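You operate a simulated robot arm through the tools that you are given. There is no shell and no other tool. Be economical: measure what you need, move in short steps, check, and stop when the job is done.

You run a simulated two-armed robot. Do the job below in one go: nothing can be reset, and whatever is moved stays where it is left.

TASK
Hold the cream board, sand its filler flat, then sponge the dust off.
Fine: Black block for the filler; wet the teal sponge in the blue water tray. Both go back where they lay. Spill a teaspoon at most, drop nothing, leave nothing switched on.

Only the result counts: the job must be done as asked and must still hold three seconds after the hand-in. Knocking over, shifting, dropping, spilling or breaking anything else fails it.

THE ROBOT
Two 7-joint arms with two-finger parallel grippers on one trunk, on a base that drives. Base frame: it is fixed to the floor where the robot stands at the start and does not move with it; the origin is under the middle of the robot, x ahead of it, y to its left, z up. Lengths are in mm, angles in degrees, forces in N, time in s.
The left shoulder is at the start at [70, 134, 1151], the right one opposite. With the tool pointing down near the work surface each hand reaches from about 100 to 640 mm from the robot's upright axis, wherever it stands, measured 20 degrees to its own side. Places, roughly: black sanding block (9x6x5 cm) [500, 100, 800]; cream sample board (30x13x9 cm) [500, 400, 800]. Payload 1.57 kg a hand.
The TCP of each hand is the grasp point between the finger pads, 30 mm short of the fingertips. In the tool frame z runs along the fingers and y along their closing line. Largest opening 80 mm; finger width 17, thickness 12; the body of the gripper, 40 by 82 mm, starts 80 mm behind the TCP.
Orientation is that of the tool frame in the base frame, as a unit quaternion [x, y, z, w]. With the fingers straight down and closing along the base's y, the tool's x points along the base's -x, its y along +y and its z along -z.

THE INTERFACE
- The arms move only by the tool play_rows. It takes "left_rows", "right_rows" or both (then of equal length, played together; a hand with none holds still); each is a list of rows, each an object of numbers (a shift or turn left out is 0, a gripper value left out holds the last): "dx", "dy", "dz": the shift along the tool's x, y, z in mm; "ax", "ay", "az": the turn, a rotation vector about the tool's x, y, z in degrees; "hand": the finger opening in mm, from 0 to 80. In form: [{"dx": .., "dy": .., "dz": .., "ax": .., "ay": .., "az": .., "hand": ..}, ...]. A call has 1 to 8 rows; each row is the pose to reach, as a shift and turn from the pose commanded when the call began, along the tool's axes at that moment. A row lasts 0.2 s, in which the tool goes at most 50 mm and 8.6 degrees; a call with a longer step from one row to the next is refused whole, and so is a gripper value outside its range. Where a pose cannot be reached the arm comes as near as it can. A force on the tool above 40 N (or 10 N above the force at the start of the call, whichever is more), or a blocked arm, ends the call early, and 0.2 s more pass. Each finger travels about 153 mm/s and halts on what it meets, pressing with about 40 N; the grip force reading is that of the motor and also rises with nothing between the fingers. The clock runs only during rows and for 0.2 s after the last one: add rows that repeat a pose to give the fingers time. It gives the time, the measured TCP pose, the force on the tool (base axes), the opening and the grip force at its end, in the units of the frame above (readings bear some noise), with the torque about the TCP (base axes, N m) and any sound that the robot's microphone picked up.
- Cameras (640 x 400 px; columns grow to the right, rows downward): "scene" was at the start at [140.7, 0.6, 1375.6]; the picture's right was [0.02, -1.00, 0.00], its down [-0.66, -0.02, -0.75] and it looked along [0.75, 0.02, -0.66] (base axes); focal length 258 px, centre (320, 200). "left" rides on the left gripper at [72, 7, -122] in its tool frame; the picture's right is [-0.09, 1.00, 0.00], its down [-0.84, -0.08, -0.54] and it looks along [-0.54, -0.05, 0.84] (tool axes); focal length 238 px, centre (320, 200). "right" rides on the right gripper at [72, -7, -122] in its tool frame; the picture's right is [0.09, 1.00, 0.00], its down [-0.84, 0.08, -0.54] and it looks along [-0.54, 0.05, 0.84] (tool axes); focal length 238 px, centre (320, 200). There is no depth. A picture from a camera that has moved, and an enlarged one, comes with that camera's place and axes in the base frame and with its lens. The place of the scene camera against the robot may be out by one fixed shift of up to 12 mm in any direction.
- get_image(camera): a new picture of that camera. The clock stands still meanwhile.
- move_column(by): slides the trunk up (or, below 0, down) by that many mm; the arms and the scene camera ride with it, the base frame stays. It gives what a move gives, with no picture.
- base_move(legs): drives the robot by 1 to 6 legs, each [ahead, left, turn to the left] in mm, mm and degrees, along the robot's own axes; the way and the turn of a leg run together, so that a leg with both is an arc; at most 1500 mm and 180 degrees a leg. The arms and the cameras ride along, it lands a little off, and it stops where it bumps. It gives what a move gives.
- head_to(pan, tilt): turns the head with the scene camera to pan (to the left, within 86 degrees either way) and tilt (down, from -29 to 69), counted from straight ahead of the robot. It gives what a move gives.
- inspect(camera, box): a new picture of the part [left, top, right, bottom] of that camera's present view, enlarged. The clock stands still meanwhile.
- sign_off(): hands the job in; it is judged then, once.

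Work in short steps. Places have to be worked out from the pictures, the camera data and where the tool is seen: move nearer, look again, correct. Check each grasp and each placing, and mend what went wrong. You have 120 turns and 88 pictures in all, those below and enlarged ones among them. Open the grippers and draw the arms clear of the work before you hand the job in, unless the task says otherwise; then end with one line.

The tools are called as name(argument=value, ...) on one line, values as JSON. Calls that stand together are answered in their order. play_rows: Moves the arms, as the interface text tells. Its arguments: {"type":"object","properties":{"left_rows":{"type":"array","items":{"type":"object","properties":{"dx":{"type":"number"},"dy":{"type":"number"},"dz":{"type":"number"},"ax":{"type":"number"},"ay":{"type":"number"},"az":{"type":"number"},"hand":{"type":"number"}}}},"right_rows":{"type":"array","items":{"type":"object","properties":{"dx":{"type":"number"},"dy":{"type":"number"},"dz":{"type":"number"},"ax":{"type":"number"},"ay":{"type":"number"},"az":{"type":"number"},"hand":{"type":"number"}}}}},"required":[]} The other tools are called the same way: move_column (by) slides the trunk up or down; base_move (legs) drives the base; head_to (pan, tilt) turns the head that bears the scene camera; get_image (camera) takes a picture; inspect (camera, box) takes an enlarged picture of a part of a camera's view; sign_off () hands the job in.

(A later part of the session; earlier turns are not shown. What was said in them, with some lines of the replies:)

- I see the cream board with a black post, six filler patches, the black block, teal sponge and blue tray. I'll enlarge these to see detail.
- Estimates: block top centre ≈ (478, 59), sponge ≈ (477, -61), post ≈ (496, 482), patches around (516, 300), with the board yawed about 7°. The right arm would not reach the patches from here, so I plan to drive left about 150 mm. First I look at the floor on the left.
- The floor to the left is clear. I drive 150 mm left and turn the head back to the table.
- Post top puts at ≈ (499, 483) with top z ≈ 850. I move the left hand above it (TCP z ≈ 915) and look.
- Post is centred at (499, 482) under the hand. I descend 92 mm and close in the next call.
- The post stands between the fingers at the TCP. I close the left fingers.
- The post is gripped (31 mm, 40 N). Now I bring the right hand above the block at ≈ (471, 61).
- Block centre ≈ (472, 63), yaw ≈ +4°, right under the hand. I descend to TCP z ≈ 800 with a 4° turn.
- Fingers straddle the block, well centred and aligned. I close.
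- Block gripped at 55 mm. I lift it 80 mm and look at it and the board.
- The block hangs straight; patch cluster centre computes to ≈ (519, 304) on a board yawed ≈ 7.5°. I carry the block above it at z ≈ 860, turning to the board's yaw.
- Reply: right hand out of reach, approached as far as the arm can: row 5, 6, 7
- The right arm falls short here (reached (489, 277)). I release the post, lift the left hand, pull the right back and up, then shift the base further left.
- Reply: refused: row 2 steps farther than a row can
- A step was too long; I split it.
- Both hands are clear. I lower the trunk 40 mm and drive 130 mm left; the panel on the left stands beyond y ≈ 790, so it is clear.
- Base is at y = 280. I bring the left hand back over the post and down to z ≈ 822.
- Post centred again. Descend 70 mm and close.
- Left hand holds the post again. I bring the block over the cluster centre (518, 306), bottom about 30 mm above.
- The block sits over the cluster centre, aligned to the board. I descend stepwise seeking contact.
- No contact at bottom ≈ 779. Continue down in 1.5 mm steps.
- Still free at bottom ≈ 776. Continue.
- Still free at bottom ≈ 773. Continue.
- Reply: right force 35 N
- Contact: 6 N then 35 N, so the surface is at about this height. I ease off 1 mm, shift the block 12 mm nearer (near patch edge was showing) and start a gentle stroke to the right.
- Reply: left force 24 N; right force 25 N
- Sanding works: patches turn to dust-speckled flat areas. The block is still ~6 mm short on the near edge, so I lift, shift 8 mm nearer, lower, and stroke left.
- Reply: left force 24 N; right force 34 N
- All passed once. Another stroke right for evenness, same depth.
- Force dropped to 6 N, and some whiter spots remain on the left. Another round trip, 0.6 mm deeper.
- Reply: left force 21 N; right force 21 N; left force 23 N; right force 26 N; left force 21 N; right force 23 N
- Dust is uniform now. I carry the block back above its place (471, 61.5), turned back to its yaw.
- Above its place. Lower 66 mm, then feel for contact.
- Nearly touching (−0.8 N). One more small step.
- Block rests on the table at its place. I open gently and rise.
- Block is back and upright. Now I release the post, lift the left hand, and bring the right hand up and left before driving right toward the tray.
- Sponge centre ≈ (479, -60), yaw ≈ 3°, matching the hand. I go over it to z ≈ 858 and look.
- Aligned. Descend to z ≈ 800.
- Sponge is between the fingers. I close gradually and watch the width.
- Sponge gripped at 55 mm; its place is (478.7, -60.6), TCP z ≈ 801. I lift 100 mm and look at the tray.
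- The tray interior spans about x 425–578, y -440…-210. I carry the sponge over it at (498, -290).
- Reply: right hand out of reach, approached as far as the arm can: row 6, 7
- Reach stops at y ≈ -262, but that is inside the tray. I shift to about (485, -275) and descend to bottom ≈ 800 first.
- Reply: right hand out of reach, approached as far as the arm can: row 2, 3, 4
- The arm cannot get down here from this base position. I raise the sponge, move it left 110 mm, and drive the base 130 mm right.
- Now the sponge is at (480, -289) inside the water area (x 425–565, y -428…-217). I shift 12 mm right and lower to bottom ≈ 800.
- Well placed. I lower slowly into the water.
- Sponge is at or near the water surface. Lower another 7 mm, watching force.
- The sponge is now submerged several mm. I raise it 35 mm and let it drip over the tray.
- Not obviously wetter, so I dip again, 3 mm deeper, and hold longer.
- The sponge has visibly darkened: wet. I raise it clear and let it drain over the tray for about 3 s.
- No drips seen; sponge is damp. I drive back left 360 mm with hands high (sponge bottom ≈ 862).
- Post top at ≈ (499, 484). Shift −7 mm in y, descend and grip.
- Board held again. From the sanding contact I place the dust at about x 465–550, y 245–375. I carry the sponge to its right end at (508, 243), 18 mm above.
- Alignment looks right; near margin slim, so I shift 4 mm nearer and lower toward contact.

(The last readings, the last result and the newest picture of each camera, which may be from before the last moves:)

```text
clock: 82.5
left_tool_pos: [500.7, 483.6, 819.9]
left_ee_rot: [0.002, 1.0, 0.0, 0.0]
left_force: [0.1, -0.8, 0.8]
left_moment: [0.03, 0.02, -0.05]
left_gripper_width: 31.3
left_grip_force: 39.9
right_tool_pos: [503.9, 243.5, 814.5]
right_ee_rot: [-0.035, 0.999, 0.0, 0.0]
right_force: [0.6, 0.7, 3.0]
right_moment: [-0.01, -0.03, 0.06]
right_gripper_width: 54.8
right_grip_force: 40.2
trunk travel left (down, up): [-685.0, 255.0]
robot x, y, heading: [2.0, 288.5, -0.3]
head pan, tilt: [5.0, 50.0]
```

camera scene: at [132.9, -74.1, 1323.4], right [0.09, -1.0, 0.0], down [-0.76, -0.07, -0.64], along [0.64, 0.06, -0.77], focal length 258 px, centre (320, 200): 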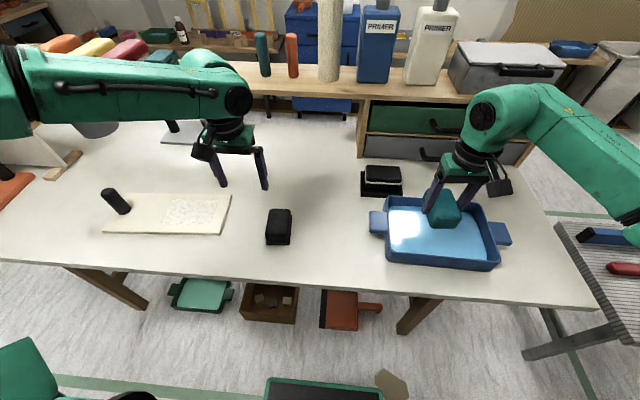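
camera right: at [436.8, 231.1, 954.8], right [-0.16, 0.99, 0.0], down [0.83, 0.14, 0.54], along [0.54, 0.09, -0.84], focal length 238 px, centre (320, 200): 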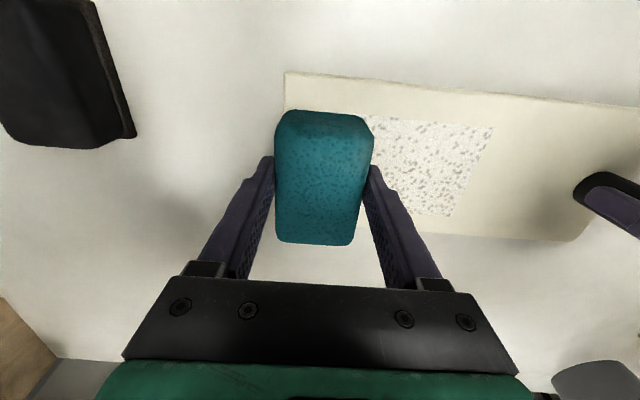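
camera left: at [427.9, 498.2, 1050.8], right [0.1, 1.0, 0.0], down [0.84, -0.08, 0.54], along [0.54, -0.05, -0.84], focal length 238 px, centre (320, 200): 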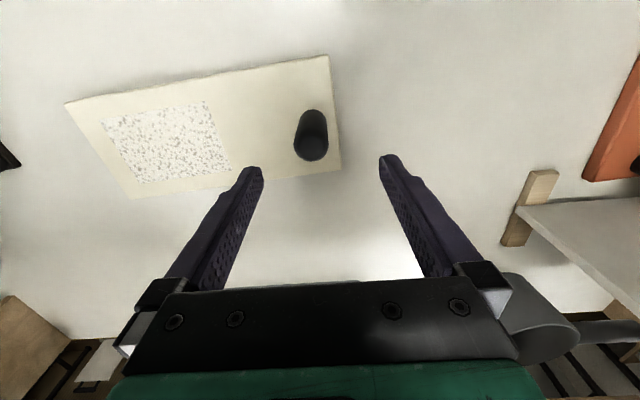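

Contact (3 N). I press 0.4 mm more and wipe left 122 mm.

play_rows(right_rows=[{"dz": 0.4}, {"dy": 18, "dz": 0.4}, {"dx": 0.5, "dy": 36, "dz": 0.4}, {"dx": 0.8, "dy": 54, "dz": 0.4}, {"dx": 1, "dy": 72, "dz": 0.4}, {"dx": 1.3, "dy": 90, "dz": 0.4}, {"dx": 1.6, "dy": 108, "dz": 0.4}, {"dx": 2, "dy": 122, "dz": 0.4}])

inspect(camera="scene", box=[220, 160, 400, 270])

```text
clock: 84.3
left_tool_pos: [498.8, 485.6, 820.7]
left_ee_rot: [0.002, 1.0, 0.001, 0.0]
left_force: [0.4, 15.5, -10.3]
left_moment: [-0.15, -0.35, -0.07]
left_gripper_width: 31.3
left_grip_force: 40.3
right_tool_pos: [493.5, 365.6, 814.7]
right_ee_rot: [-0.034, 0.999, -0.001, 0.001]
right_force: [1.0, -16.5, 24.4]
right_moment: [-0.48, 0.04, -0.01]
right_gripper_width: 54.5
right_grip_force: 40.5
trunk travel left (down, up): [-685.0, 255.0]
robot x, y, heading: [1.5, 285.9, 0.1]
head pan, tilt: [5.0, 50.0]
```

```text
3.56 times, centred on (310, 215) of scene
camera zoom: at [132.3, 294.1, 1323.7], right [0.08, -1.0, 0.0], down [-0.76, -0.06, -0.64], along [0.64, 0.05, -0.77], focal length 918 px, centre (356, 147)
```

zoom: 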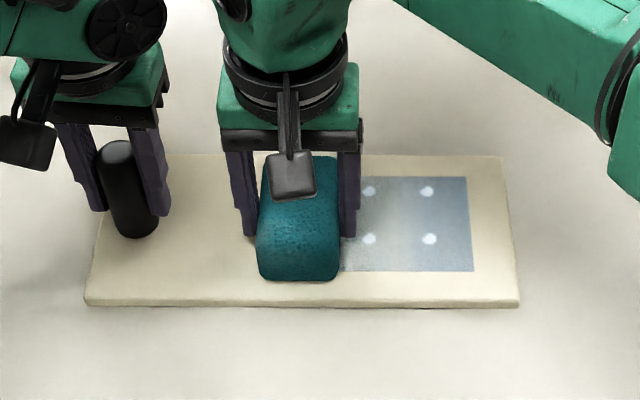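

The pass cleans fully: flat filler spots show on bare surface. I wipe back right with slightly less pressure.

play_rows(right_rows=[{"dz": -0.4}, {"dx": -0.5, "dy": -18, "dz": -0.4}, {"dx": -1, "dy": -36, "dz": -0.4}, {"dx": -1.2, "dy": -54, "dz": -0.2}, {"dx": -1.5, "dy": -72, "dz": 0}, {"dx": -1.8, "dy": -90, "dz": 0}, {"dx": -2, "dy": -108, "dz": 0}, {"dx": -2, "dy": -122, "dz": 0}])

play_rows(right_rows=[{"dz": -15}, {"dz": -40}, {"dz": -80}, {"dz": -90}, {"dz": -90}])

inspect(camera="scene", box=[220, 160, 400, 270])

get_image(camera="right")

```text
clock: 86.1
left_tool_pos: [499.3, 484.2, 820.8]
left_ee_rot: [0.001, 1.0, 0.0, 0.001]
left_force: [0.5, -11.3, -5.2]
left_moment: [0.47, -0.16, 0.14]
left_gripper_width: 31.2
left_grip_force: 39.8
right_tool_pos: [504.6, 245.4, 813.4]
right_ee_rot: [-0.036, 0.999, 0.001, 0.0]
right_force: [0.8, 9.2, 14.8]
right_moment: [0.32, 0.25, -0.11]
right_gripper_width: 54.6
right_grip_force: 39.9
trunk travel left (down, up): [-685.0, 255.0]
robot x, y, heading: [2.1, 288.3, -0.4]
head pan, tilt: [5.0, 50.0]
```

```text
clock: 87.3
left_tool_pos: [499.7, 485.3, 819.9]
left_ee_rot: [0.002, 1.0, 0.0, 0.001]
left_force: [-0.1, 0.7, 2.7]
left_moment: [0.02, -0.22, 0.03]
left_gripper_width: 31.2
left_grip_force: 40.3
right_tool_pos: [503.5, 244.0, 904.8]
right_ee_rot: [-0.034, 0.999, 0.0, 0.0]
right_force: [-0.2, -0.4, 0.0]
right_moment: [0.02, 0.0, -0.01]
right_gripper_width: 54.8
right_grip_force: 40.3
trunk travel left (down, up): [-685.0, 255.0]
robot x, y, heading: [-1.4, 287.2, -0.2]
head pan, tilt: [5.0, 50.0]
```

```text
3.56 times, centred on (310, 215) of scene
camera zoom: at [133.7, 293.9, 1323.5], right [0.08, -1.0, 0.0], down [-0.76, -0.06, -0.64], along [0.64, 0.05, -0.77], focal length 918 px, centre (356, 147)
```

zoom: 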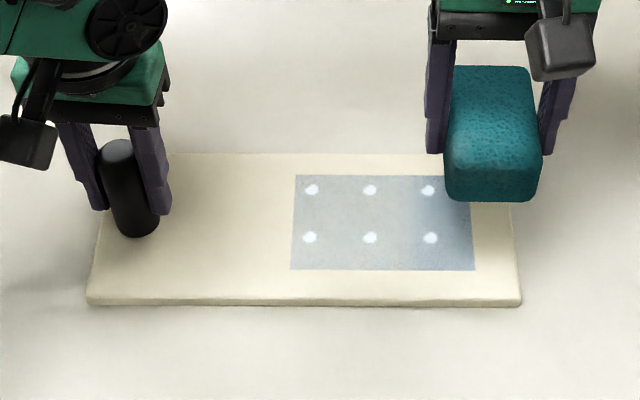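

```text
33 pictures are left
camera right: at [431.5, 231.8, 1027.5], right [-0.16, 0.99, 0.0], down [0.83, 0.13, 0.54], along [0.54, 0.09, -0.84], focal length 238 px, centre (320, 200)
```

right: 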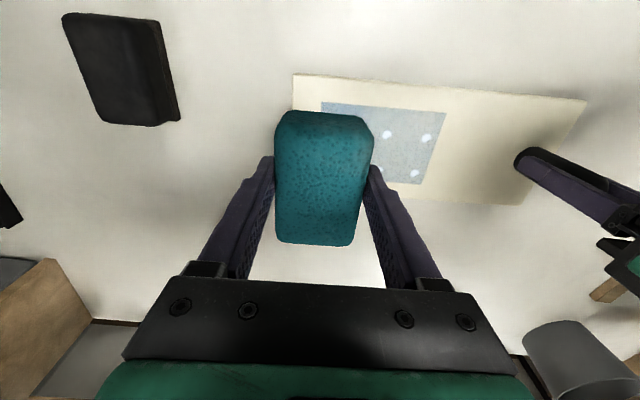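

The panel looks clean with six small flat filler spots. A closer look to confirm no residue.

inspect(camera="scene", box=[295, 205, 360, 245])

```text
9.85 times, centred on (328, 225) of scene
camera zoom: at [133.7, 293.9, 1323.5], right [0.08, -1.0, 0.0], down [-0.76, -0.06, -0.64], along [0.64, 0.05, -0.77], focal length 2543 px, centre (246, -46)
```

zoom: 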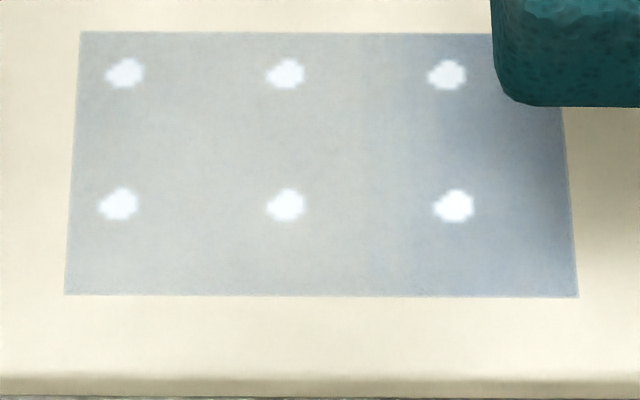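

Clean. Now release the post and raise the left hand, then drive right 200 mm to return the sponge.

play_rows(left_rows=[{"hand": 40}, {"hand": 60}, {"hand": 80}, {"hand": 80}, {"dz": -30}, {"dz": -70}, {"dz": -110}])

base_move(legs=[[0, -220, 0]])

inspect(camera="scene", box=[140, 160, 420, 290])

```text
clock: 88.9
left_tool_pos: [498.7, 485.9, 931.5]
left_ee_rot: [0.002, 1.0, 0.0, 0.0]
left_force: [0.6, -0.2, -0.7]
left_moment: [0.01, -0.03, 0.01]
left_gripper_width: 80.0
left_grip_force: 0.0
right_tool_pos: [502.1, 242.4, 905.5]
right_ee_rot: [-0.034, 0.999, 0.0, 0.0]
right_force: [0.5, 0.9, -0.9]
right_moment: [-0.01, 0.0, -0.03]
right_gripper_width: 54.6
right_grip_force: 39.4
trunk travel left (down, up): [-685.0, 255.0]
robot x, y, heading: [1.3, 288.1, -0.0]
head pan, tilt: [5.0, 50.0]
```

```text
clock: 90.6
left_tool_pos: [498.5, 271.3, 929.4]
left_ee_rot: [0.002, 1.0, -0.001, 0.0]
left_force: [0.1, 0.1, -0.2]
left_moment: [0.0, -0.01, 0.02]
left_gripper_width: 80.0
left_grip_force: 0.0
right_tool_pos: [501.9, 27.6, 904.4]
right_ee_rot: [-0.034, 0.999, 0.0, 0.0]
right_force: [0.4, -0.3, -0.4]
right_moment: [0.02, 0.04, 0.02]
right_gripper_width: 54.7
right_grip_force: 40.4
trunk travel left (down, up): [-685.0, 255.0]
robot x, y, heading: [0.7, 74.9, -0.5]
head pan, tilt: [5.0, 50.0]
```

```text
2.29 times, centred on (280, 225) of scene
camera zoom: at [133.2, 79.0, 1323.4], right [0.08, -1.0, 0.0], down [-0.76, -0.06, -0.64], along [0.64, 0.05, -0.77], focal length 590 px, centre (411, 143)
```

zoom: 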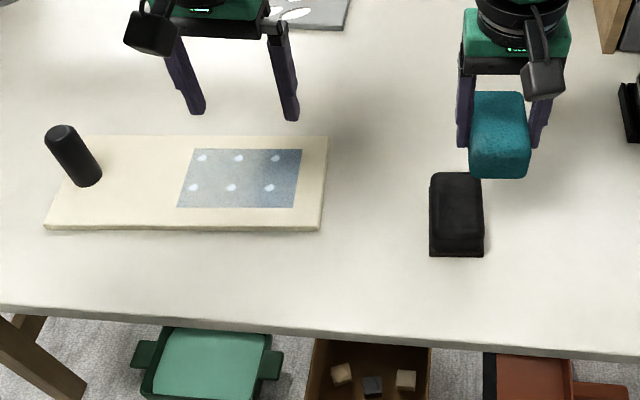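

The board is clean throughout. I move the sponge over its place (478.7, -60.6).

play_rows(right_rows=[{"dx": 10, "dy": -29}, {"dx": 20, "dy": -58}, {"dx": 29.2, "dy": -86.4, "az": -0.3}, {"dx": 29.2, "dy": -86.4, "az": -0.3}, {"dx": 29.2, "dy": -86.4, "az": -0.3, "dz": 30}, {"dx": 29.2, "dy": -86.4, "az": -0.3, "dz": 60}, {"dx": 29.2, "dy": -86.4, "az": -0.3, "dz": 60}])

get_image(camera="right")

```text
clock: 92.2
left_tool_pos: [497.9, 271.1, 931.2]
left_ee_rot: [0.002, 1.0, 0.0, 0.001]
left_force: [0.6, 0.3, 0.4]
left_moment: [-0.02, 0.02, -0.02]
left_gripper_width: 80.0
left_grip_force: 0.0
right_tool_pos: [479.1, -59.6, 844.7]
right_ee_rot: [-0.037, 0.999, 0.0, -0.001]
right_force: [-0.3, 0.0, -0.2]
right_moment: [-0.03, 0.01, 0.02]
right_gripper_width: 54.6
right_grip_force: 40.0
trunk travel left (down, up): [-685.0, 255.0]
robot x, y, heading: [-3.2, 71.7, -0.2]
head pan, tilt: [5.0, 50.0]
```

```text
30 pictures are left
camera right: at [406.8, -71.8, 967.3], right [-0.17, 0.99, 0.0], down [0.83, 0.14, 0.54], along [0.53, 0.09, -0.84], focal length 238 px, centre (320, 200)
```

right: 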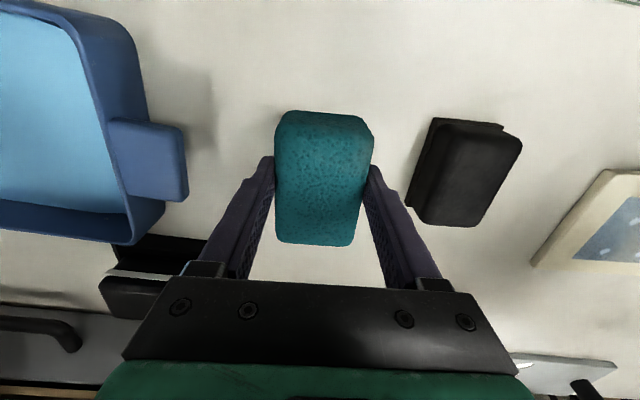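

Right over its place. Lower 41 mm, then feel.

play_rows(right_rows=[{"dy": -0.6, "dz": 20}, {"dy": -0.6, "dz": 36}, {"dy": -0.6, "dz": 41}, {"dy": -0.6, "dz": 41}])

play_rows(right_rows=[{"dz": 0.7}, {"dz": 1.3}, {"dz": 1.3}])

play_rows(right_rows=[{"dz": 0.5}, {"dz": 1}, {"dz": 1}])

```text
clock: 93.2
left_tool_pos: [499.2, 270.8, 929.8]
left_ee_rot: [0.001, 1.0, 0.001, 0.001]
left_force: [-0.2, -0.1, 0.0]
left_moment: [0.01, -0.01, 0.0]
left_gripper_width: 79.9
left_grip_force: 0.2
right_tool_pos: [479.1, -61.7, 803.5]
right_ee_rot: [-0.037, 0.999, 0.0, 0.0]
right_force: [0.1, 0.0, -0.9]
right_moment: [-0.01, 0.0, -0.01]
right_gripper_width: 54.8
right_grip_force: 40.4
trunk travel left (down, up): [-685.0, 255.0]
robot x, y, heading: [-1.9, 74.5, -0.4]
head pan, tilt: [5.0, 50.0]
```

```text
clock: 94.0
left_tool_pos: [497.1, 269.7, 930.3]
left_ee_rot: [0.001, 1.0, 0.0, 0.001]
left_force: [0.5, 0.1, -0.4]
left_moment: [-0.01, 0.02, 0.03]
left_gripper_width: 80.0
left_grip_force: 0.0
right_tool_pos: [478.9, -62.1, 802.4]
right_ee_rot: [-0.037, 0.999, 0.0, 0.0]
right_force: [0.1, -0.5, 0.1]
right_moment: [-0.01, 0.02, 0.03]
right_gripper_width: 54.5
right_grip_force: 39.8
trunk travel left (down, up): [-685.0, 255.0]
robot x, y, heading: [-0.2, 74.9, -0.3]
head pan, tilt: [5.0, 50.0]
```

```text
clock: 94.8
left_tool_pos: [498.8, 270.6, 931.3]
left_ee_rot: [0.002, 1.0, 0.0, 0.0]
left_force: [0.3, 0.6, 0.1]
left_moment: [-0.02, 0.01, 0.01]
left_gripper_width: 80.1
left_grip_force: 0.0
right_tool_pos: [479.7, -61.2, 802.2]
right_ee_rot: [-0.036, 0.999, 0.0, 0.0]
right_force: [1.2, -0.5, 1.0]
right_moment: [-0.05, -0.06, -0.04]
right_gripper_width: 54.8
right_grip_force: 39.9
trunk travel left (down, up): [-685.0, 255.0]
robot x, y, heading: [0.5, 71.0, -0.4]
head pan, tilt: [5.0, 50.0]
```

Contact starting (+1 N); a little more to seat it.

play_rows(right_rows=[{"dz": 0.4}, {"dz": 0.5}, {"dz": 0.5}])

```text
clock: 95.6
left_tool_pos: [497.4, 270.9, 930.6]
left_ee_rot: [0.002, 1.0, 0.0, 0.001]
left_force: [0.0, 0.5, 0.6]
left_moment: [-0.01, 0.01, 0.04]
left_gripper_width: 80.0
left_grip_force: 0.1
right_tool_pos: [479.4, -60.2, 802.1]
right_ee_rot: [-0.037, 0.999, 0.0, 0.001]
right_force: [3.9, -1.5, 10.2]
right_moment: [-0.15, 0.07, 0.0]
right_gripper_width: 54.6
right_grip_force: 39.7
trunk travel left (down, up): [-685.0, 255.0]
robot x, y, heading: [-0.6, 72.2, -0.5]
head pan, tilt: [5.0, 50.0]
```

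Seated. Open, rise, and look.

play_rows(right_rows=[{"dz": -0.4, "hand": 58}, {"dz": -0.4, "hand": 68}, {"hand": 78}, {"hand": 78}, {"dz": -30}, {"dz": -70}, {"dz": -110}, {"dz": -130}])

get_image(camera="right")

get_image(camera="scene")

```text
clock: 97.4
left_tool_pos: [497.8, 270.6, 930.7]
left_ee_rot: [0.002, 1.0, 0.0, 0.0]
left_force: [0.5, 0.5, 0.5]
left_moment: [0.02, 0.02, 0.0]
left_gripper_width: 79.9
left_grip_force: 0.0
right_tool_pos: [478.9, -61.2, 932.5]
right_ee_rot: [-0.037, 0.999, 0.0, 0.0]
right_force: [-0.1, -0.3, -0.1]
right_moment: [0.03, -0.01, -0.03]
right_gripper_width: 77.8
right_grip_force: 0.0
trunk travel left (down, up): [-685.0, 255.0]
robot x, y, heading: [-3.9, 74.8, -0.5]
head pan, tilt: [5.0, 50.0]
```

```text
29 pictures are left
camera right: at [407.7, -72.9, 1054.8], right [-0.17, 0.99, 0.0], down [0.83, 0.14, 0.54], along [0.53, 0.09, -0.84], focal length 238 px, centre (320, 200)
```

right: 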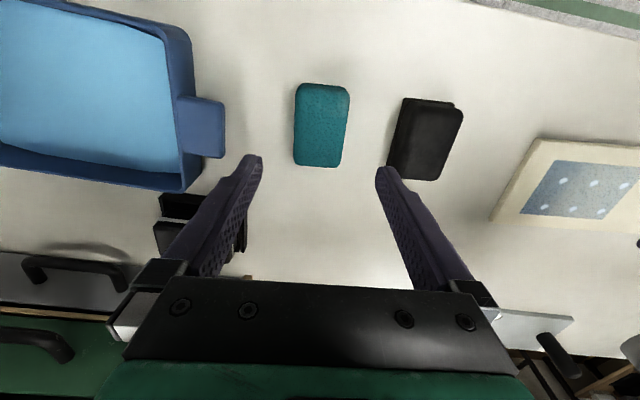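

```text
28 pictures are left
camera scene: at [133.0, 78.5, 1323.4], right [0.08, -1.0, 0.0], down [-0.76, -0.06, -0.64], along [0.64, 0.05, -0.77], focal length 258 px, centre (320, 200)
```

scene: 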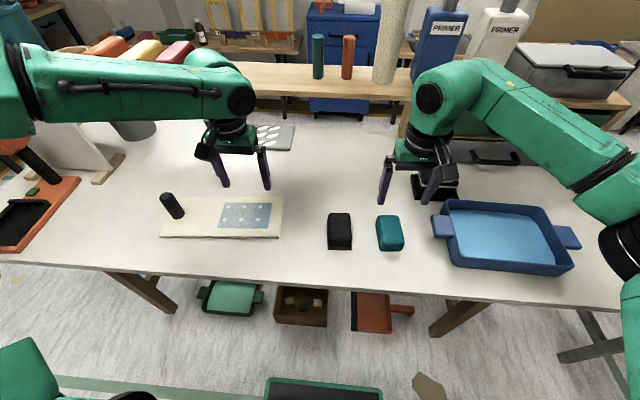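

Everything is in place: block and sponge back, board clean, no spills visible. I raise both arms a bit further and hand in.

play_rows(left_rows=[{"dz": -35}, {"dz": -70}, {"dz": -100}, {"dz": -100}], right_rows=[{"dz": -35}, {"dz": -70}, {"dz": -100}, {"dz": -100}])

sign_off()

```text
clock: 98.4
left_tool_pos: [498.2, 270.3, 1030.2]
left_ee_rot: [0.001, 1.0, 0.0, 0.0]
left_force: [0.2, 0.2, 0.1]
left_moment: [0.02, -0.01, 0.03]
left_gripper_width: 80.2
left_grip_force: 0.1
right_tool_pos: [481.1, -61.5, 1031.0]
right_ee_rot: [-0.036, 0.999, 0.0, 0.0]
right_force: [-0.1, -0.1, -0.2]
right_moment: [0.0, 0.0, 0.01]
right_gripper_width: 78.0
right_grip_force: 0.0
trunk travel left (down, up): [-685.0, 255.0]
robot x, y, heading: [0.4, 70.6, -0.2]
head pan, tilt: [5.0, 50.0]
```

```text
The job is handed in.
```

I held the cream board by its post, sanded all six filler patches flat and sponged the dust off; the block and sponge are back within about 1 mm of where they lay, no spill or drop showed, and the board itself slid about 4 mm during sanding.
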